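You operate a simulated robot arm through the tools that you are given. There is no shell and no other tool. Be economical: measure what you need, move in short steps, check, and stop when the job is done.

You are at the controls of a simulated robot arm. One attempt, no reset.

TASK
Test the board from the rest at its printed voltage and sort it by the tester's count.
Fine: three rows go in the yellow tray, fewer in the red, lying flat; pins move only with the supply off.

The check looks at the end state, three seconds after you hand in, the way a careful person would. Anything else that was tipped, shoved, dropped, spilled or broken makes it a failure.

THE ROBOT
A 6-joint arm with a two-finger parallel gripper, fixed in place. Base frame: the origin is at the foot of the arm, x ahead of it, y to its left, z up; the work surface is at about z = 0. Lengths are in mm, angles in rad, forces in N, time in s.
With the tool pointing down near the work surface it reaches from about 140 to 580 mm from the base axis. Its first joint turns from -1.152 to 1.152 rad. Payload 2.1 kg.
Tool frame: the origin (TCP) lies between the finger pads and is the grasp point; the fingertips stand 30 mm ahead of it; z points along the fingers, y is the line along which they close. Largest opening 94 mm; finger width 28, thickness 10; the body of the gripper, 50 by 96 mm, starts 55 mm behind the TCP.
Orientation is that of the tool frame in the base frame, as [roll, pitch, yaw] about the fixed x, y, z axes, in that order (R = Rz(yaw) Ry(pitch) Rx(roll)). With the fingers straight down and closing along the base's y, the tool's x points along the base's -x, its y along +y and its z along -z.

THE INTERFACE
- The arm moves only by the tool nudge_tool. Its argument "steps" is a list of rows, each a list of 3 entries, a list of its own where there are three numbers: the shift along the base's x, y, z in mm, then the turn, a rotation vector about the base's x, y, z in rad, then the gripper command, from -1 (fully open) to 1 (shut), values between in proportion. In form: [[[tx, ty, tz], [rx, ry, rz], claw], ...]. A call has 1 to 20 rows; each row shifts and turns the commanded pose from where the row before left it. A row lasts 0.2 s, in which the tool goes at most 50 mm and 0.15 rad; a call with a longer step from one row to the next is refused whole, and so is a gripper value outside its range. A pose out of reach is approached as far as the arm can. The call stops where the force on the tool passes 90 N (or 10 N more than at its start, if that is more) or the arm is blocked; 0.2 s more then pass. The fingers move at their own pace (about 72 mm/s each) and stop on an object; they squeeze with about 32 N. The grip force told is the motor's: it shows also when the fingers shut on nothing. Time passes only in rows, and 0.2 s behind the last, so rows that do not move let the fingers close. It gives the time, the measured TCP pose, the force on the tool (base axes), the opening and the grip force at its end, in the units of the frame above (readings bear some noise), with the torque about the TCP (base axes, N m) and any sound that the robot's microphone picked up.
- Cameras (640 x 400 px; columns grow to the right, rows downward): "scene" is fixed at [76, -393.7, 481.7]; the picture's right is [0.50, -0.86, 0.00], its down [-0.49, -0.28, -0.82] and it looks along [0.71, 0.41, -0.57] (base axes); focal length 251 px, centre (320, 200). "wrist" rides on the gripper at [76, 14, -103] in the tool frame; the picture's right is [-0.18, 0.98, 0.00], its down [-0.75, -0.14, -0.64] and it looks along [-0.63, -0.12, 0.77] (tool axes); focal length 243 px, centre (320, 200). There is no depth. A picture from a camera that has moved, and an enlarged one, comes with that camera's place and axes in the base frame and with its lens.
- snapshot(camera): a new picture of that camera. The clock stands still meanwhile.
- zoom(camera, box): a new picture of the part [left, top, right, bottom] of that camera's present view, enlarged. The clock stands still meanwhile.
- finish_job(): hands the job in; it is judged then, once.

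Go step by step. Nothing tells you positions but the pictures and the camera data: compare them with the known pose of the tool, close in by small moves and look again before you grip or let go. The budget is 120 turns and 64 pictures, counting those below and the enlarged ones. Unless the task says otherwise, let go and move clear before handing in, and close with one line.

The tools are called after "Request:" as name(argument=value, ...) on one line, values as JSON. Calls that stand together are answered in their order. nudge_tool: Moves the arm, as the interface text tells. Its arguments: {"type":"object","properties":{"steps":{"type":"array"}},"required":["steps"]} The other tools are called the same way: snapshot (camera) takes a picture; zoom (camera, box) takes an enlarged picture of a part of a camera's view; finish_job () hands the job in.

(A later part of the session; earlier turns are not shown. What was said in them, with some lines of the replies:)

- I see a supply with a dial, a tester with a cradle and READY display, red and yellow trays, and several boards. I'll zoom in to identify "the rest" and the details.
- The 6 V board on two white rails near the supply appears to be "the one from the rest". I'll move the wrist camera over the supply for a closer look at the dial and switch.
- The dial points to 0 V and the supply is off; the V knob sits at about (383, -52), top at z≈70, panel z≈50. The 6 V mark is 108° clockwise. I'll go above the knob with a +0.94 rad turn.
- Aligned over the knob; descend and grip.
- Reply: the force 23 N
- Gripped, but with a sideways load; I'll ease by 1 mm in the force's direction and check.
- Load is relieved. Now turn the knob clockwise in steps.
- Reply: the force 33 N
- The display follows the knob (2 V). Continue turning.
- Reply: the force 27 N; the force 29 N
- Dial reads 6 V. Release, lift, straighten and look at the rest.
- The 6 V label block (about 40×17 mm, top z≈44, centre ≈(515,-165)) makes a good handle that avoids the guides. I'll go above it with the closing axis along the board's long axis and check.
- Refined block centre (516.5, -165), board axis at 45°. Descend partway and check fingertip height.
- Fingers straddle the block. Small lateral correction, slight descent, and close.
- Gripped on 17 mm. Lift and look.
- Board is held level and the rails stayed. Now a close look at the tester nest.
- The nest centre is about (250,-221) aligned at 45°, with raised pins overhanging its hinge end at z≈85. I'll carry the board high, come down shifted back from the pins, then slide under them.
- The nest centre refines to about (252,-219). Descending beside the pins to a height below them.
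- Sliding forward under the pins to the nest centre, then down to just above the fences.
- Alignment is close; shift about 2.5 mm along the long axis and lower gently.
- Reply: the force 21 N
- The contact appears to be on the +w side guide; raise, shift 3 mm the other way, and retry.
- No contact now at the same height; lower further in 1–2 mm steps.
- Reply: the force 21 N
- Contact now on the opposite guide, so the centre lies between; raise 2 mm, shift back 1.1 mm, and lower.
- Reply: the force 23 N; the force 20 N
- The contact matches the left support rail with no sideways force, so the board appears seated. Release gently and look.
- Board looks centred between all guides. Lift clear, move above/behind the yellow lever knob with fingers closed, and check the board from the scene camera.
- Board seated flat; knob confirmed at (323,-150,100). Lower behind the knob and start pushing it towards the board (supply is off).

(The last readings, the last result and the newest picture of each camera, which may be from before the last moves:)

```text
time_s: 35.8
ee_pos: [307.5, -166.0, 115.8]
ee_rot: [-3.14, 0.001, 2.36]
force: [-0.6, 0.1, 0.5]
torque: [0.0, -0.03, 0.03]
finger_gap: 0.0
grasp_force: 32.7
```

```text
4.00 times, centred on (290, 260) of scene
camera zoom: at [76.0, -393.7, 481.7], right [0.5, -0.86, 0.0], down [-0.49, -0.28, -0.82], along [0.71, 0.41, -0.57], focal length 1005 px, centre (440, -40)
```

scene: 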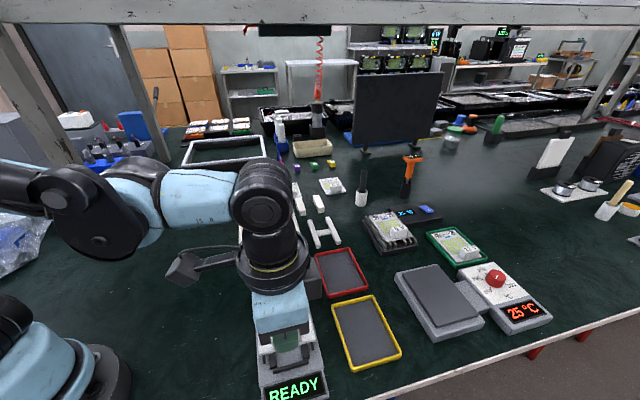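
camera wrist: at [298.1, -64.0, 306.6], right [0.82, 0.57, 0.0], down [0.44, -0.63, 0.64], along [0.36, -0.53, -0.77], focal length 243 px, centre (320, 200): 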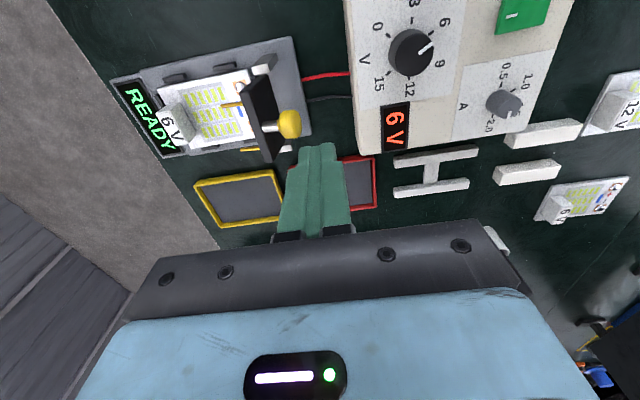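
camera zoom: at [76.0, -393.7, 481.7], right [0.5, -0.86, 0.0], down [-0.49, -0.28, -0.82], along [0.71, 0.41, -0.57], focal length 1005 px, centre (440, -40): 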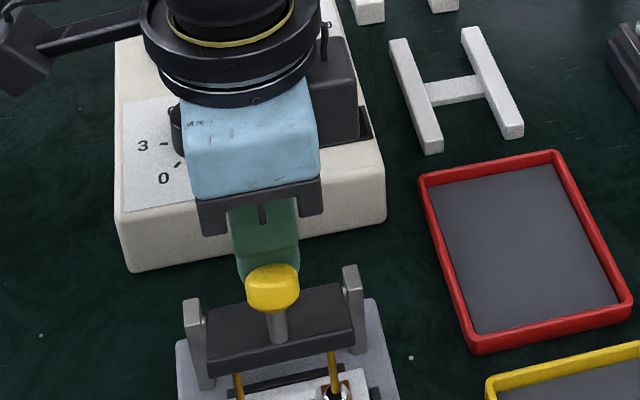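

The lever is rotating and the pins are nearing the pads. Continue gently.

Request:
nudge_tool(steps=[[[-3, -3, 0], [0, 0, 0], 1], [[-3, -3, 0], [0, 0, 0], 1], [[-2, -2, 0], [0, 0, 0], 1], [[0, 0, 0], [0, 0, 0], 1]])

Request:
zoom(camera="scene", box=[220, 230, 360, 330])

```text
time_s: 36.8
ee_pos: [299.6, -173.1, 114.7]
ee_rot: [-3.14, 0.0, 2.361]
force: [0.2, 0.3, 0.2]
torque: [0.02, 0.04, -0.01]
finger_gap: 0.0
grasp_force: 31.8
```

```text
4.00 times, centred on (290, 280) of scene
camera zoom: at [76.0, -393.7, 481.7], right [0.5, -0.86, 0.0], down [-0.49, -0.28, -0.82], along [0.71, 0.41, -0.57], focal length 1005 px, centre (440, -120)
```

zoom: 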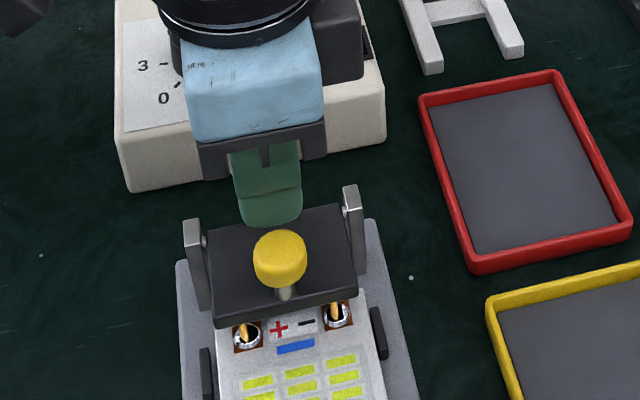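

Pins are down on the pads. Next the green power button at about (435,19); raise, move above it and look.

Request:
nudge_tool(steps=[[[3, 3, 10], [0, 0, 0], 1], [[3, 3, 25], [0, 0, 0], 1], [[16, 23, 0], [0, 0, 0], 1], [[16, 23, 0], [0, 0, 0], 1], [[16, 23, 0], [0, 0, 0], 1], [[16, 23, 0], [0, 0, 0], 1], [[16, 23, 0], [0, 0, 0], 1], [[16, 23, 0], [0, 0, 0], 1], [[16, 23, -5], [0, 0, 0], 1], [[16, 23, -5], [0, 0, 0], 1], [[0, 0, 0], [0, 0, 0], 1]])

Request:
snapshot(camera="wrist")

Request:
snapshot(camera="scene")

```text
time_s: 39.2
ee_pos: [434.9, 15.9, 139.5]
ee_rot: [-3.14, 0.001, 2.356]
force: [0.0, 1.0, 0.0]
torque: [0.01, 0.03, 0.02]
finger_gap: 0.2
grasp_force: 31.9
```

```text
19 pictures are left
camera wrist: at [392.2, 80.7, 243.9], right [0.82, 0.57, 0.0], down [0.44, -0.63, 0.64], along [0.36, -0.53, -0.77], focal length 243 px, centre (320, 200)
```

wrist: 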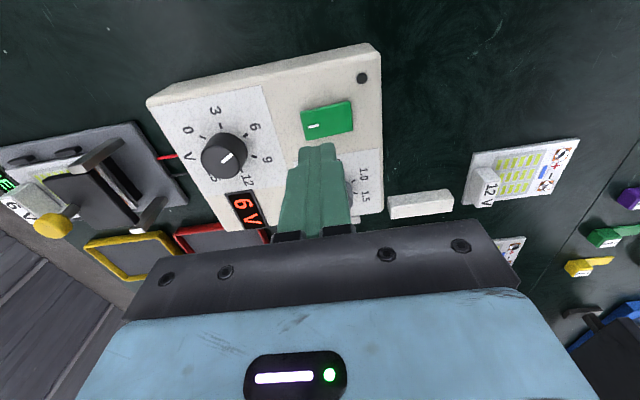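

```text
18 pictures are left
```

scene: 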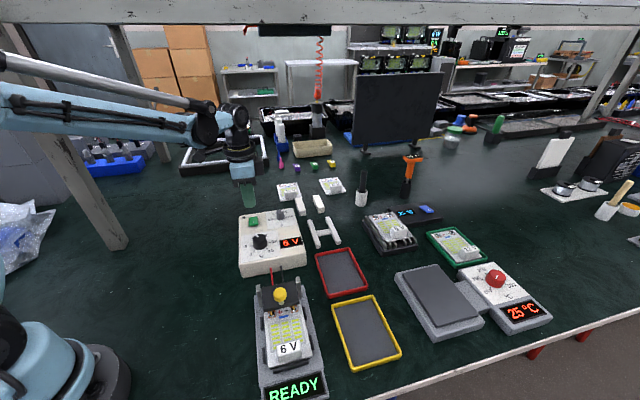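

Request:
zoom(camera="wrist", box=[290, 60, 386, 150])

```text
4.44 times, centred on (338, 105) of wrist
camera zoom: at [392.2, 80.7, 243.9], right [0.82, 0.57, 0.0], down [0.44, -0.63, 0.64], along [0.36, -0.53, -0.77], focal length 1078 px, centre (240, 622)
```

zoom: 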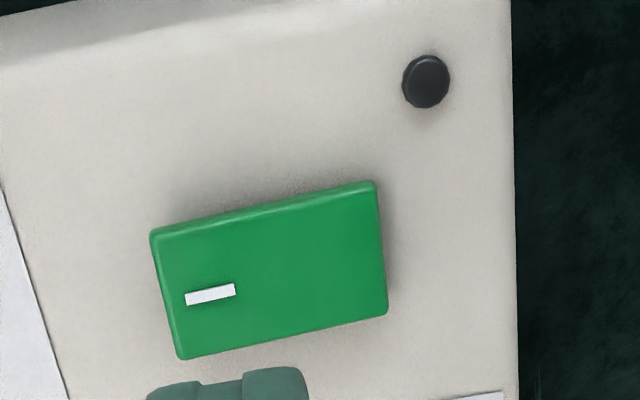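

It's a rocker with the "I" mark on the end nearest the V knob. Press that end gently.

Request:
nudge_tool(steps=[[[-6.8, -5.6, -15], [0, 0, 0], 1], [[0, 0, -20], [0, 0, 0], 1], [[0, 0, -9], [0, 0, 0], 1], [[0, 0, -3], [0, 0, 0], 1], [[0, 0, -3], [0, 0, 0], 1], [[0, 0, 0], [0, 0, 0], 1]])

```text
time_s: 40.6
ee_pos: [428.1, 10.9, 90.0]
ee_rot: [-3.139, -0.001, 2.36]
force: [-1.1, 0.2, 1.4]
torque: [-0.02, 0.02, 0.01]
finger_gap: 0.1
grasp_force: 32.5
```

Request:
nudge_tool(steps=[[[0, 0, -1.5], [0, 0, 0], 1], [[0, 0, -1.5], [0, 0, 0], 1], [[0, 0, 0], [0, 0, 0], 1]])

```text
time_s: 41.4
ee_pos: [427.1, 9.4, 87.5]
ee_rot: [-3.14, 0.0, 2.361]
force: [-2.4, 0.1, 13.8]
torque: [0.07, -0.04, 0.01]
finger_gap: 0.2
grasp_force: 32.3
```

Request:
nudge_tool(steps=[[[0, 0, -1], [0, 0, 0], 1], [[0, 0, -1], [0, 0, 0], 1], [[0, 0, 0], [0, 0, 0], 1]])

Request:
zoom(camera="scene", box=[220, 190, 380, 400])

```text
time_s: 42.2
ee_pos: [427.2, 11.1, 87.1]
ee_rot: [-3.14, -0.001, 2.361]
force: [-8.5, 0.0, 78.5]
torque: [0.54, -0.31, 0.05]
finger_gap: 0.1
grasp_force: 32.4
```

```text
1.90 times, centred on (300, 295) of scene
camera zoom: at [75.6, -393.7, 481.8], right [0.5, -0.86, 0.0], down [-0.49, -0.28, -0.82], along [0.71, 0.41, -0.57], focal length 478 px, centre (358, 19)
```

zoom: 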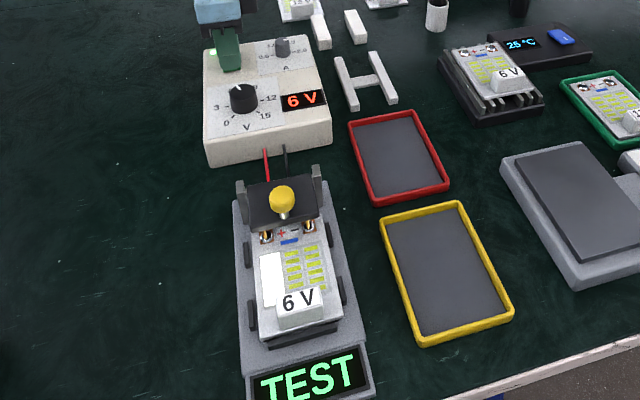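

Power is on and TEST is running. Lift off the rocker and wait for the count.

Request:
nudge_tool(steps=[[[0, 0, 4], [0, 0, 0], 1], [[0, 0, 20], [0, 0, 0], 1], [[0, 0, 0], [0, 0, 0], 1], [[0, 0, 0], [0, 0, 0], 1], [[0, 0, 0], [0, 0, 0], 1], [[0, 0, 0], [0, 0, 0], 1], [[0, 0, 0], [0, 0, 0], 1], [[0, 0, 0], [0, 0, 0], 1], [[0, 0, 0], [0, 0, 0], 1], [[0, 0, 0], [0, 0, 0], 1], [[0, 0, 0], [0, 0, 0], 1], [[0, 0, 0], [0, 0, 0], 1]])

Request:
zoom(camera="scene", box=[220, 190, 380, 400])

```text
time_s: 44.8
ee_pos: [427.3, 10.7, 107.3]
ee_rot: [-3.139, -0.002, 2.36]
force: [-0.6, 0.2, 0.3]
torque: [-0.04, 0.01, -0.01]
finger_gap: 0.3
grasp_force: 31.8
```

```text
1.90 times, centred on (300, 295) of scene
camera zoom: at [76.0, -393.7, 481.7], right [0.5, -0.86, 0.0], down [-0.49, -0.28, -0.82], along [0.71, 0.41, -0.57], focal length 478 px, centre (358, 19)
```

zoom: 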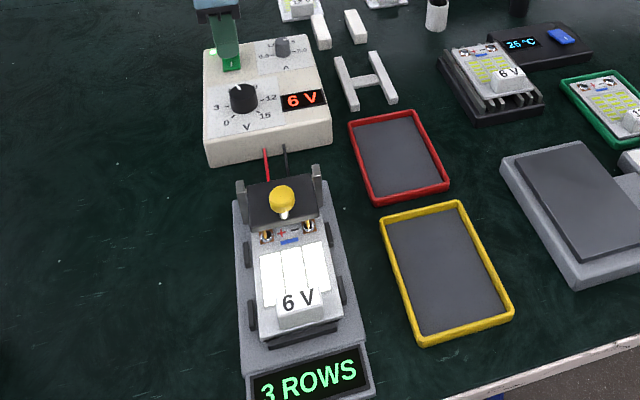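

Result: 3 ROWS → yellow tray. Now press the rocker's opposite end to switch off.

Request:
nudge_tool(steps=[[[10.5, 10.5, 5], [0, 0, 0], 1], [[10.5, 10.5, 0], [0, 0, 0], 1], [[0, 0, -10], [0, 0, 0], 1], [[0, 0, -9], [0, 0, 0], 1], [[0, 0, -3], [0, 0, 0], 1], [[0, 0, 0], [0, 0, 0], 1]])

```text
time_s: 46.2
ee_pos: [449.1, 30.7, 91.2]
ee_rot: [-3.138, -0.001, 2.361]
force: [0.6, 0.2, 0.3]
torque: [-0.01, 0.0, 0.01]
finger_gap: 0.1
grasp_force: 32.0
```

Request:
nudge_tool(steps=[[[0, 0, -1.5], [0, 0, 0], 1], [[0, 0, -1.5], [0, 0, 0], 1], [[0, 0, -1], [0, 0, 0], 1], [[0, 0, 0], [0, 0, 0], 1]])

```text
time_s: 47.2
ee_pos: [448.2, 31.5, 89.1]
ee_rot: [-3.139, 0.0, 2.359]
force: [-0.5, 0.2, -0.2]
torque: [0.02, 0.0, 0.04]
finger_gap: 0.0
grasp_force: 32.1
```

Request:
nudge_tool(steps=[[[0, 0, -1.3], [0, 0, 0], 1], [[0, 0, -1.2], [0, 0, 0], 1], [[0, 0, 0], [0, 0, 0], 1]])

```text
time_s: 48.0
ee_pos: [447.8, 32.5, 87.0]
ee_rot: [-3.141, 0.002, 2.358]
force: [5.2, -2.7, 56.3]
torque: [-0.4, 0.28, 0.05]
finger_gap: 0.1
grasp_force: 31.7
```

Request:
nudge_tool(steps=[[[0, 0, 5], [0, 0, 0], 1], [[0, 0, 30], [0, 0, 0], 1], [[0, 0, 0], [0, 0, 0], 1]])

Request:
zoom(camera="scene", box=[220, 190, 380, 400])

```text
time_s: 48.8
ee_pos: [448.3, 32.0, 122.0]
ee_rot: [-3.139, -0.001, 2.361]
force: [0.0, -0.5, 0.5]
torque: [0.0, 0.02, 0.01]
finger_gap: 0.0
grasp_force: 32.3
```

```text
1.90 times, centred on (300, 295) of scene
camera zoom: at [76.0, -393.7, 481.7], right [0.5, -0.86, 0.0], down [-0.49, -0.28, -0.82], along [0.71, 0.41, -0.57], focal length 478 px, centre (358, 19)
```

zoom: 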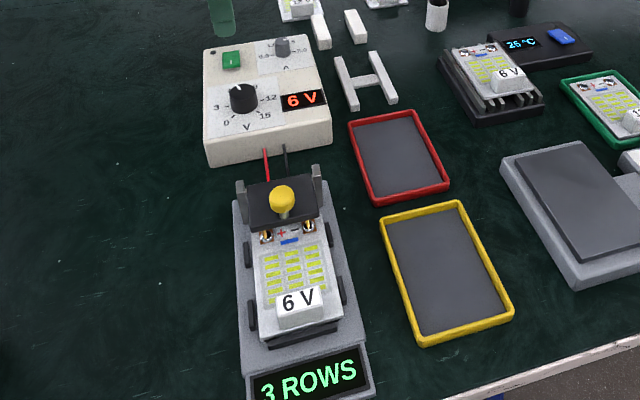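

Supply is off (LED dark). Next I raise the pins: I'll pinch the lever knob (now near (279,-192,82)) across its width and carry it back, so I move above it while turning the gripper 90°.

Request:
nudge_tool(steps=[[[0, 0, 30], [0, 0, 0], 0.2], [[0, 0, 30], [0, 0, 0], 0.2], [[-14.1, -18.7, 0], [0, 0, 0.131], 0.2], [[-14.1, -18.7, 0], [0, 0, 0.131], 0.2], [[-14.1, -18.7, 0], [0, 0, 0.131], 0.2], [[-14.1, -18.7, 0], [0, 0, 0.131], 0.2], [[-14.1, -18.7, 0], [0, 0, 0.131], 0.2], [[-14.1, -18.7, 0], [0, 0, 0.131], 0.2], [[-14.1, -18.7, 0], [0, 0, 0.131], 0.2], [[-14.1, -18.7, 0], [0, 0, 0.131], 0.2], [[-14.1, -18.7, 0], [0, 0, 0.131], 0.2], [[-14.1, -18.7, 0], [0, 0, 0.131], 0.2], [[-14.1, -18.7, 0], [0, 0, 0.131], 0.2], [[-14.1, -18.7, 0], [0, 0, 0.13], 0.2], [[0, 0, -20], [0, 0, 0], 0.2], [[0, 0, 0], [0, 0, 0], 0.2]])

Request:
snapshot(camera="wrist")

```text
time_s: 52.2
ee_pos: [279.4, -193.8, 160.2]
ee_rot: [-3.14, 0.001, -2.351]
force: [0.1, -0.2, -0.2]
torque: [-0.04, 0.02, 0.01]
finger_gap: 37.7
grasp_force: 0.0
```

```text
13 pictures are left
camera wrist: at [216.3, -237.2, 263.6], right [-0.57, 0.82, 0.0], down [0.63, 0.44, 0.64], along [0.53, 0.36, -0.77], focal length 243 px, centre (320, 200)
```

wrist: 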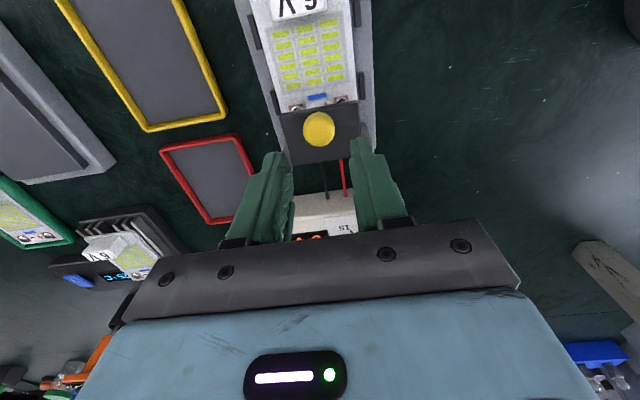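

Well centred over the knob. Descend and pinch it.

Request:
nudge_tool(steps=[[[1, -0.5, -20], [0, 0, 0], 0.2], [[0.5, 0, -20], [0, 0, 0], 0.2], [[0, 0, -10], [0, 0, 0], 0.2], [[0, 0, -7], [0, 0, 0], 0.2], [[0, 0, 0], [0, 0, 0], 0.6], [[0, 0, 0], [0, 0, 0], 0.7], [[0, 0, 0], [0, 0, 0], 0.7]])

```text
time_s: 53.8
ee_pos: [281.0, -193.9, 103.8]
ee_rot: [-3.141, 0.0, -2.352]
force: [-11.7, 12.5, -0.8]
torque: [0.13, 0.35, 0.03]
finger_gap: 22.9
grasp_force: 45.4
```

Request:
nudge_tool(steps=[[[-0.7, 0.7, 0], [0, 0, 0], 0.7], [[2.5, 2.5, 4.6], [0, 0, 0], 0.7], [[2.6, 2.6, 4.7], [0, 0, 0], 0.7], [[0, 0, 0], [0, 0, 0], 0.7]])

```text
time_s: 54.8
ee_pos: [284.1, -189.8, 111.7]
ee_rot: [3.14, -0.008, -2.354]
force: [-23.2, -4.1, -11.6]
torque: [-0.88, 1.21, -0.03]
finger_gap: 22.9
grasp_force: 45.1
```

Request:
nudge_tool(steps=[[[2, 2, 3], [0, 0, 0], 0.7], [[2, 2, 2.5], [0, 0, 0], 0.7], [[0, 0, 0], [0, 0, 0], 0.7]])

Request:
zoom(camera="scene", box=[220, 210, 360, 330])

```text
time_s: 55.6
ee_pos: [289.1, -185.3, 117.6]
ee_rot: [-3.142, -0.005, -2.354]
force: [-19.5, -4.8, -15.5]
torque: [-0.85, 1.23, -0.02]
finger_gap: 23.0
grasp_force: 44.4
```

```text
3.33 times, centred on (290, 270) of scene
camera zoom: at [76.0, -393.8, 481.7], right [0.5, -0.86, 0.0], down [-0.49, -0.28, -0.82], along [0.71, 0.41, -0.57], focal length 837 px, centre (420, -33)
```

zoom: 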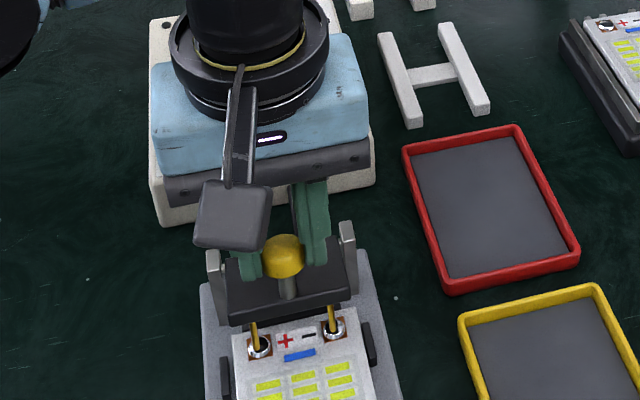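

Lever is rising with steady drag. Continue along the arc.

Request:
nudge_tool(steps=[[[3.5, 3.5, 3], [0, 0, 0], 0.7], [[3.8, 3.8, 2.5], [0, 0, 0], 0.7], [[3.9, 3.9, 2], [0, 0, 0], 0.7], [[0, 0, 0], [0, 0, 0], 0.7]])

```text
time_s: 56.6
ee_pos: [300.1, -174.7, 125.7]
ee_rot: [-3.14, -0.009, -2.353]
force: [-22.7, -9.9, -0.5]
torque: [-1.04, 1.34, -0.06]
finger_gap: 23.0
grasp_force: 44.9
```

Request:
nudge_tool(steps=[[[4.1, 4.1, 0.7], [0, 0, 0], 0.7], [[4.1, 4.1, 0.3], [0, 0, 0], 0.7], [[4.1, 4.1, -0.7], [0, 0, 0], 0.7], [[0, 0, 0], [0, 0, 0], 0.7]])

```text
time_s: 57.6
ee_pos: [313.9, -160.1, 125.9]
ee_rot: [-3.137, -0.004, -2.351]
force: [-8.1, -10.0, 13.6]
torque: [-0.74, 0.76, 0.0]
finger_gap: 22.0
grasp_force: 44.8
```

Request:
nudge_tool(steps=[[[3.5, 3.5, -1.5], [0, 0, 0], 0.7], [[3, 3, -2], [0, 0, 0], 0.7], [[0, 0, 0], [0, 0, 0], 0.7]])

Request:
zoom(camera="scene", box=[220, 210, 360, 330])

```text
time_s: 58.4
ee_pos: [319.1, -152.7, 123.1]
ee_rot: [3.142, 0.002, -2.351]
force: [0.2, -0.4, 0.1]
torque: [0.0, 0.01, 0.01]
finger_gap: 14.3
grasp_force: 0.0
```

```text
3.33 times, centred on (290, 270) of scene
camera zoom: at [76.0, -393.7, 481.7], right [0.5, -0.86, 0.0], down [-0.49, -0.28, -0.82], along [0.71, 0.41, -0.57], focal length 837 px, centre (420, -33)
```

zoom: 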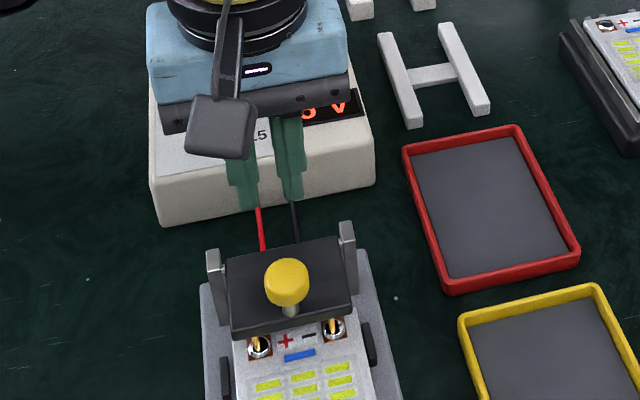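

The knob slipped out near the top and the pins dropped back (supply is off, so no harm). I'll retry with a deeper pinch.

Request:
nudge_tool(steps=[[[0, 0, 20], [0, 0, 0], 0.2], [[-12.5, -13.5, 5], [0, 0, 0], 0.2], [[-12.5, -13.5, 0], [0, 0, 0], 0.2], [[-12.5, -13.5, 0], [0, 0, 0], 0.2], [[0, 0, -20], [0, 0, 0], 0.2], [[0, 0, -20], [0, 0, 0], 0.2], [[0, 0, -7], [0, 0, 0], 0.2], [[0, 0, 0], [0, 0, 0], 0.2]])

```text
time_s: 60.2
ee_pos: [281.8, -193.7, 100.1]
ee_rot: [-3.14, 0.001, -2.353]
force: [-0.5, -0.2, 0.7]
torque: [0.01, 0.02, 0.02]
finger_gap: 37.8
grasp_force: 0.1
```

Request:
nudge_tool(steps=[[[-0.5, 0.5, -2], [0, 0, 0], 0.2], [[0, 0, -2], [0, 0, 0], 0.2], [[0, 0, 0], [0, 0, 0], 0.2]])

Request:
zoom(camera="wrist", box=[220, 60, 420, 240])

```text
time_s: 61.0
ee_pos: [281.3, -194.0, 95.9]
ee_rot: [-3.14, -0.001, -2.353]
force: [-0.3, -1.0, 0.0]
torque: [0.0, -0.01, 0.02]
finger_gap: 37.6
grasp_force: 0.1
```

```text
2.22 times, centred on (320, 150) of wrist
camera zoom: at [217.8, -237.9, 199.7], right [-0.57, 0.82, 0.0], down [0.63, 0.44, 0.64], along [0.53, 0.36, -0.77], focal length 539 px, centre (320, 311)
```

zoom: 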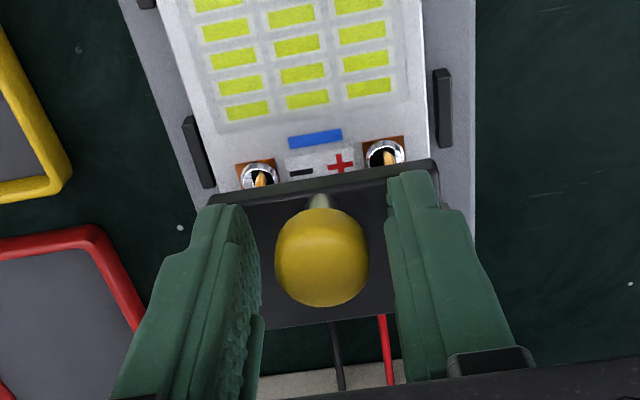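

Knob well between the pads; close and carry it back along the arc, a bit further this time.

Request:
nudge_tool(steps=[[[1.2, 1.2, 0], [0, 0, 0], 0.2], [[0, 0, 0], [0, 0, 0], 0.6], [[0, 0, 0], [0, 0, 0], 0.7], [[0, 0, 0], [0, 0, 0], 0.7], [[2.2, 2.2, 4.6], [0, 0, 0], 0.7], [[2.4, 2.4, 4.5], [0, 0, 0], 0.7], [[2.6, 2.6, 3.7], [0, 0, 0], 0.7], [[3, 3, 3.2], [0, 0, 0], 0.7], [[3.3, 3.3, 2.7], [0, 0, 0], 0.7], [[3.6, 3.6, 2], [0, 0, 0], 0.7], [[0, 0, 0], [0, 0, 0], 0.7]])

```text
time_s: 63.4
ee_pos: [296.8, -175.6, 116.3]
ee_rot: [-3.14, -0.009, -2.353]
force: [-24.9, -14.8, 6.9]
torque: [-0.99, 1.24, -0.08]
finger_gap: 22.8
grasp_force: 44.8
```

Request:
nudge_tool(steps=[[[4.1, 4.1, 0.8], [0, 0, 0], 0.7], [[4.1, 4.1, 0.2], [0, 0, 0], 0.7], [[4.1, 4.1, -0.7], [0, 0, 0], 0.7], [[0, 0, 0], [0, 0, 0], 0.7]])

```text
time_s: 64.4
ee_pos: [312.4, -161.9, 118.6]
ee_rot: [-3.139, 0.005, -2.35]
force: [-1.5, 8.0, 1.5]
torque: [0.3, -0.18, 0.02]
finger_gap: 20.9
grasp_force: 45.3
```

Request:
zoom(camera="wrist", box=[220, 60, 420, 240])

```text
2.22 times, centred on (320, 150) of wrist
camera zoom: at [249.0, -205.9, 221.6], right [-0.57, 0.82, 0.0], down [0.63, 0.44, 0.65], along [0.53, 0.37, -0.76], focal length 539 px, centre (320, 311)
```

zoom: 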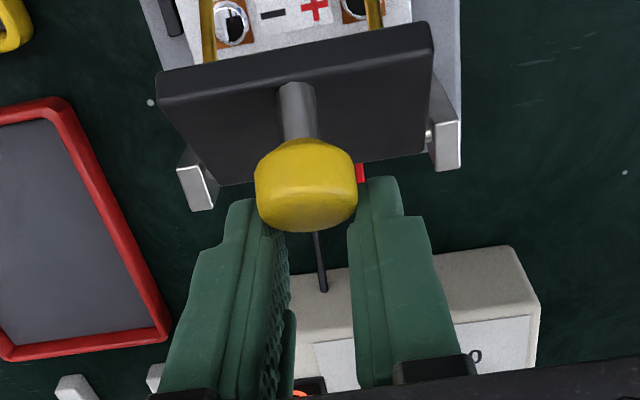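

The knob has slid to the pad edge because the pads resist its rotation. From here I'll swing the tool together with the lever about its hinge.

Request:
nudge_tool(steps=[[[3.05, 3.05, -0.5], [-0.053, 0.053, 0], 0.7], [[3.05, 3.05, -0.9], [-0.053, 0.053, 0], 0.7], [[3, 3, -1.2], [-0.053, 0.053, 0], 0.7], [[2.9, 2.9, -1.5], [-0.053, 0.053, 0], 0.7], [[2.8, 2.8, -1.8], [-0.053, 0.053, 0], 0.7], [[2.7, 2.7, -2.1], [-0.053, 0.053, 0], 0.7], [[0, 0, 0], [0, 0, 0], 0.7]])

```text
time_s: 66.0
ee_pos: [330.0, -145.1, 107.9]
ee_rot: [3.141, -0.45, -2.351]
force: [14.6, 22.5, 20.7]
torque: [0.53, -0.52, -0.11]
finger_gap: 20.9
grasp_force: 45.3
```

Request:
nudge_tool(steps=[[[3.2, 3.2, -1.5], [-0.053, 0.053, 0], 0.7], [[3, 3, -1.8], [-0.053, 0.053, 0], 0.7], [[2.5, 2.5, -2.5], [-0.053, 0.053, 0], 0.7], [[0, 0, 0], [0, 0, 0], 0.7]])

Request:
zoom(camera="scene", box=[220, 210, 360, 330])

```text
time_s: 67.0
ee_pos: [336.8, -136.3, 101.1]
ee_rot: [3.134, -0.671, -2.349]
force: [-13.7, 5.4, -36.4]
torque: [0.7, -0.91, -0.25]
finger_gap: 20.5
grasp_force: 44.8
```

```text
3.33 times, centred on (290, 270) of scene
camera zoom: at [76.1, -393.8, 481.6], right [0.5, -0.86, 0.0], down [-0.49, -0.28, -0.82], along [0.71, 0.41, -0.57], focal length 837 px, centre (420, -33)
```

zoom: 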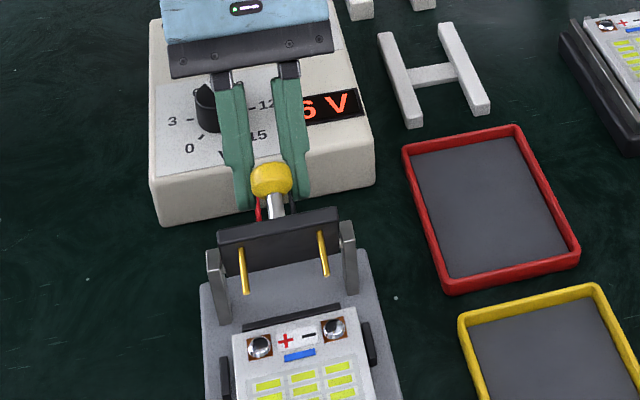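

The flap is back fully raised. Release and withdraw along the tool axis, then straighten.

Request:
nudge_tool(steps=[[[0, 0, -1], [0, 0, 0], 0.7], [[0, 0, 0], [0, 0, 0], 0.4], [[0, 0, 0], [0, 0, 0], 0.2], [[0, 0, 0], [0, 0, 0], 0.2], [[9, 9, 16], [0, 0, 0], 0.2], [[9, 9, 16], [0, 0, 0], 0.2], [[9, 9, 20], [0, 0, 0], 0.2], [[0, 0, 20], [0, 0, 0], 0.2], [[0, 0, 20], [0.1, -0.1, 0], 0.2], [[0, 0, 10], [0.1, -0.1, 0], 0.2], [[0, 0, 0], [0.1, -0.1, 0], 0.2], [[0, 0, 0], [0.1, -0.1, 0], 0.2], [[0, 0, 0], [0.077, -0.077, 0], 0.2], [[0, 0, 0], [0, 0, 0], 0.2]])

Request:
zoom(camera="scene", box=[220, 210, 400, 390])

```text
time_s: 70.0
ee_pos: [363.6, -109.7, 204.7]
ee_rot: [-3.139, 0.0, -2.351]
force: [0.0, 0.3, 0.4]
torque: [-0.04, 0.0, -0.01]
finger_gap: 37.7
grasp_force: 0.0
```

```text
2.22 times, centred on (310, 300) of scene
camera zoom: at [76.0, -393.7, 481.7], right [0.5, -0.86, 0.0], down [-0.49, -0.28, -0.82], along [0.71, 0.41, -0.57], focal length 558 px, centre (342, -22)
```

zoom: 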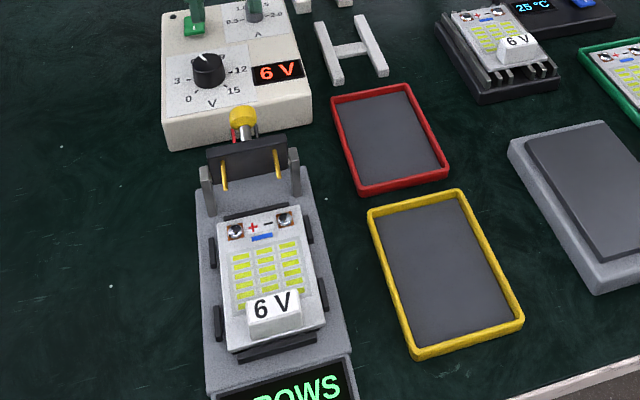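

Pins stay up and the board is unmoved. Return to the grip pose over the block and pinch it again.

Request:
nudge_tool(steps=[[[-11.5, -11.6, 0], [0, 0, -0.131], 0.2], [[-11.5, -11.6, 0], [0, 0, -0.131], 0.2], [[-11.5, -11.6, 0], [0, 0, -0.131], 0.2], [[-11.5, -11.6, 0], [0, 0, -0.131], 0.2], [[-11.5, -11.6, 0], [0, 0, -0.131], 0.2], [[-11.5, -11.6, 0], [0, 0, -0.131], 0.2], [[-11.5, -11.6, 0], [0, 0, -0.131], 0.2], [[-11.5, -11.6, 0], [0, 0, -0.131], 0.2], [[-11.5, -11.6, 0], [0, 0, -0.131], 0.2], [[-11.5, -11.6, 0], [0, 0, -0.131], 0.2], [[-11.5, -11.6, 0], [0, 0, -0.131], 0.2], [[-11.8, -11.5, 0], [0, 0, -0.131], 0.2], [[0, 0, -40], [0, 0, 0], 0.2], [[0, 0, -40], [0, 0, 0], 0.2], [[0, 0, -30], [0, 0, 0], 0.2], [[0, 0, 0], [0, 0, 0], 0.2]])

Request:
snapshot(camera="wrist")

```text
time_s: 73.4
ee_pos: [221.3, -249.4, 93.3]
ee_rot: [-3.141, -0.001, 2.357]
force: [0.2, -0.2, 0.5]
torque: [0.0, -0.01, -0.01]
finger_gap: 37.8
grasp_force: 0.0
```

```text
6 pictures are left
camera wrist: at [180.7, -186.5, 197.9], right [0.82, 0.57, 0.0], down [0.43, -0.63, 0.64], along [0.36, -0.53, -0.77], focal length 243 px, centre (320, 200)
```

wrist: 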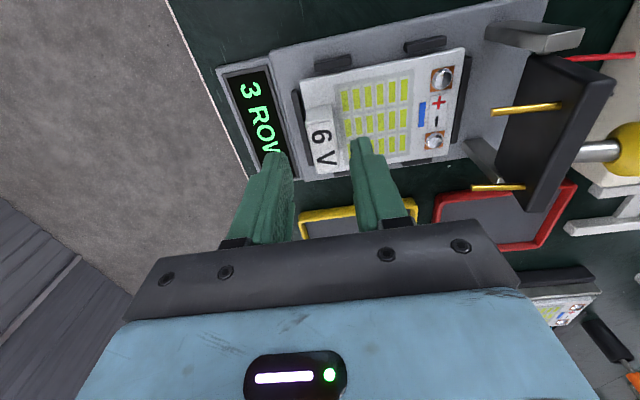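

Request:
nudge_tool(steps=[[[2, 1, -15], [0, 0, 0], 0.2], [[0, 0, -15], [0, 0, 0], 0.2], [[0, 0, -4], [0, 0, 0], 0.2], [[0, 0, 0], [0, 0, 0], 0.2]])

```text
time_s: 74.4
ee_pos: [227.0, -247.8, 60.3]
ee_rot: [-3.14, -0.001, 2.357]
force: [0.0, -0.4, -1.0]
torque: [0.0, -0.02, -0.02]
finger_gap: 37.5
grasp_force: 0.0
```

Request:
nudge_tool(steps=[[[-0.5, -0.5, -2], [0, 0, 0], 0.2], [[0, 0, 0], [0, 0, 0], 0.6], [[0, 0, 0], [0, 0, 0], 1], [[0, 0, 0], [0, 0, 0], 1], [[0, 0, 4], [0, 0, 0], 1], [[0, 0, 8], [0, 0, 0], 1], [[0, 0, 10], [0, 0, 0], 1], [[0, 0, 0], [0, 0, 0], 1]])

```text
time_s: 76.2
ee_pos: [227.0, -248.7, 79.9]
ee_rot: [-3.141, 0.0, 2.357]
force: [0.5, 0.4, -0.4]
torque: [-0.04, 0.02, -0.01]
finger_gap: 16.8
grasp_force: 32.1
```

Board is held. Slide it back from under the pins, lift, carry over the yellow tray (centre ≈(341,-339)).

Request:
nudge_tool(steps=[[[-12, -12, 0], [0, 0, 0], 1], [[-12, -12, 0], [0, 0, 0], 1], [[0, 0, 30], [0, 0, 0], 1], [[0, 0, 40], [0, 0, 0], 1], [[22.2, -19.5, 0], [0, 0, 0], 1], [[22.2, -19.5, 0], [0, 0, 0], 1], [[22.2, -19.5, 0], [0, 0, 0], 1], [[22.2, -19.5, 0], [0, 0, 0], 1], [[22.2, -19.5, 0], [0, 0, 0], 1], [[0, 0, -30], [0, 0, 0], 1], [[0, 0, -30], [0, 0, 0], 1], [[0, 0, -20], [0, 0, 0], 1], [[0, 0, 0], [0, 0, 0], 1]])

Request:
snapshot(camera="wrist")

```text
time_s: 79.0
ee_pos: [315.4, -369.3, 70.6]
ee_rot: [-3.14, 0.001, 2.358]
force: [0.0, 0.4, -0.9]
torque: [-0.04, 0.0, -0.01]
finger_gap: 17.1
grasp_force: 31.8
```

```text
5 pictures are left
camera wrist: at [272.7, -306.0, 175.0], right [0.82, 0.57, 0.0], down [0.44, -0.63, 0.64], along [0.36, -0.53, -0.77], focal length 243 px, centre (320, 200)
```

wrist: 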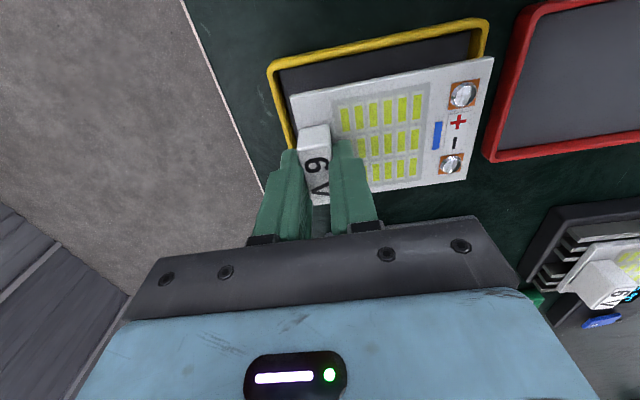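

Tray and board agree within ~3 mm; correct by 2.5 mm and lower.

Request:
nudge_tool(steps=[[[-1.9, -1.7, -10], [0, 0, 0], 1], [[0, 0, -8], [0, 0, 0], 1], [[0, 0, -5], [0, 0, 0], 1], [[0, 0, 0], [0, 0, 0], 1]])

Request:
snapshot(camera="wrist")

```text
time_s: 80.0
ee_pos: [313.2, -370.8, 48.7]
ee_rot: [-3.139, 0.0, 2.357]
force: [0.9, -0.2, 0.4]
torque: [-0.03, 0.05, -0.01]
finger_gap: 16.8
grasp_force: 31.9
```

```text
4 pictures are left
camera wrist: at [270.4, -308.4, 152.0], right [0.82, 0.57, 0.0], down [0.43, -0.63, 0.64], along [0.36, -0.53, -0.77], focal length 243 px, centre (320, 200)
```

wrist: 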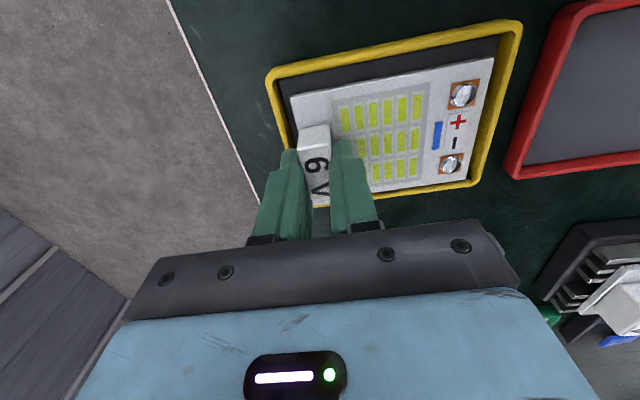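

Request:
nudge_tool(steps=[[[0, 0, -3], [0, 0, 0], 1], [[0, 0, -2], [0, 0, 0], 1], [[0, 0, 0], [0, 0, 0], 1]])

```text
time_s: 80.8
ee_pos: [312.4, -372.8, 45.3]
ee_rot: [-3.136, -0.003, 2.359]
force: [-8.6, 5.9, 79.4]
torque: [-0.69, 0.66, -0.08]
finger_gap: 16.9
grasp_force: 32.0
```

The -l fingertip is resting on the tray rim (contact point matches). I'll raise slightly, then let the board slide down a few mm between barely opened fingers.

Request:
nudge_tool(steps=[[[0, 0, 2.5], [0, 0, 0], 1], [[0, 0, 0], [0, 0, 0], 1]])

Request:
zoom(camera="scene", box=[310, 280, 420, 390])

```text
time_s: 81.4
ee_pos: [313.6, -373.3, 46.9]
ee_rot: [-3.139, 0.0, 2.359]
force: [-7.0, -2.0, 39.2]
torque: [-0.2, 0.77, 0.01]
finger_gap: 17.0
grasp_force: 32.6
```

```text
3.64 times, centred on (365, 335) of scene
camera zoom: at [75.8, -393.6, 481.9], right [0.5, -0.86, 0.0], down [-0.49, -0.28, -0.82], along [0.71, 0.41, -0.57], focal length 913 px, centre (156, -291)
```

zoom: 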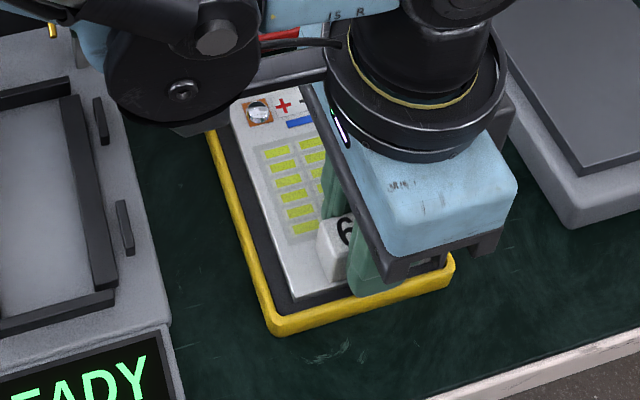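

Request:
nudge_tool(steps=[[[0, 0, 2], [0, 0, 0], 1], [[-1, 2.4, 0], [0, 0, 0], 1], [[0, 0, 0], [0, 0, 0], 1]])

```text
time_s: 82.2
ee_pos: [312.4, -369.1, 47.7]
ee_rot: [3.141, 0.0, 2.357]
force: [0.0, 0.4, -0.2]
torque: [0.01, -0.02, 0.02]
finger_gap: 17.1
grasp_force: 31.7
```

Free of contact; loosen gradually so the board slides down flat.

Request:
nudge_tool(steps=[[[0, 0, 0], [0, 0, 0], 0.64], [[0, 0, 0], [0, 0, 0], 0.62], [[0, 0, 0], [0, 0, 0], 0.61], [[0, 0, 0], [0, 0, 0], 0.6], [[0, 0, 0], [0, 0, 0], 0.56], [[0, 0, 0], [0, 0, 0], 0.45], [[0, 0, 0], [0, 0, 0], 0.3], [[0, 0, 0], [0, 0, 0], 0.3]])

```text
time_s: 84.0
ee_pos: [312.9, -370.0, 47.4]
ee_rot: [-3.139, -0.001, 2.359]
force: [-0.4, 0.3, -1.1]
torque: [-0.01, 0.02, 0.01]
finger_gap: 32.9
grasp_force: 0.0
```

Released; lift straight up and check.

Request:
nudge_tool(steps=[[[0, 0, 10], [0, 0, 0], 0.3], [[0, 0, 40], [0, 0, 0], 0.3], [[0, 0, 45], [0, 0, 0], 0.3], [[0, 0, 45], [0, 0, 0], 0.3], [[0, 35, 30], [0, 0, 0], 0.3], [[0, 40, 0], [0, 0, 0], 0.3], [[0, 40, 0], [0, 0, 0], 0.3], [[0, 40, 0], [0, 0, 0], 0.3], [[0, 0, 0], [0, 0, 0], 0.3]])

Request:
snapshot(camera="scene")

Request:
zoom(camera="scene", box=[310, 280, 420, 390])

```text
time_s: 86.0
ee_pos: [310.4, -213.4, 216.3]
ee_rot: [-3.138, 0.0, 2.358]
force: [-0.3, 0.4, 0.3]
torque: [-0.05, -0.01, 0.0]
finger_gap: 32.9
grasp_force: 0.0
```

```text
2 pictures are left
```

scene: 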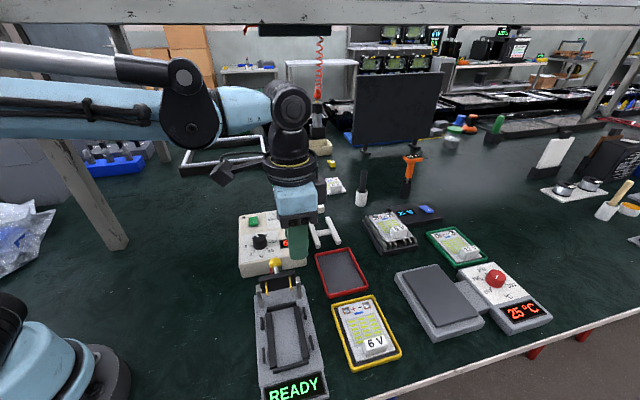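

```text
3.64 times, centred on (365, 335) of scene
camera zoom: at [76.0, -393.7, 481.7], right [0.5, -0.86, 0.0], down [-0.49, -0.28, -0.82], along [0.71, 0.41, -0.57], focal length 913 px, centre (156, -291)
```

zoom: 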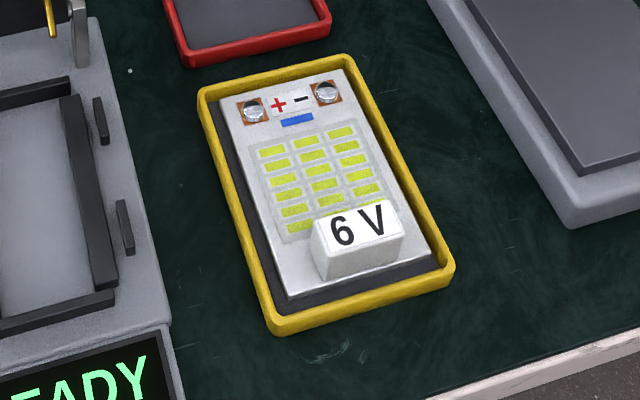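

The board lies inside the yellow tray with its corners forming an even rectangle; one wrist picture to confirm it is flat.

Request:
zoom(camera="wrist", box=[140, 40, 360, 220])

```text
2.22 times, centred on (250, 130) of wrist
camera zoom: at [268.9, -150.6, 320.1], right [0.82, 0.57, 0.0], down [0.43, -0.63, 0.64], along [0.36, -0.53, -0.77], focal length 539 px, centre (476, 356)
```

zoom: 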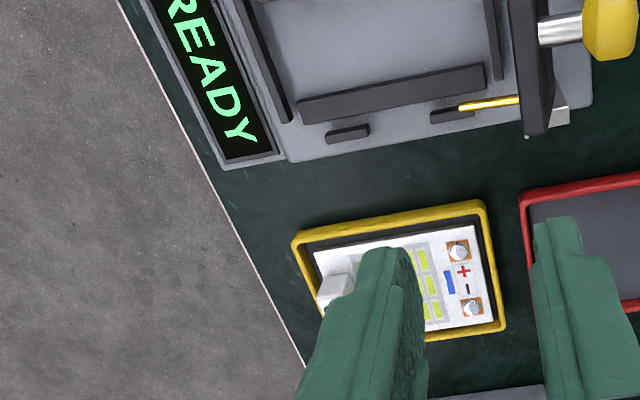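

The board lies flat inside the yellow tray with a gap all round, the supply is off and the pins are up, so I'm handing in.

Request:
finish_job()

```text
The job is handed in.
```

I tested the 6 V board from the rest at 6 V; the tester counted 3 rows, so the board now lies flat in the yellow tray, with the supply off and the pins raised.
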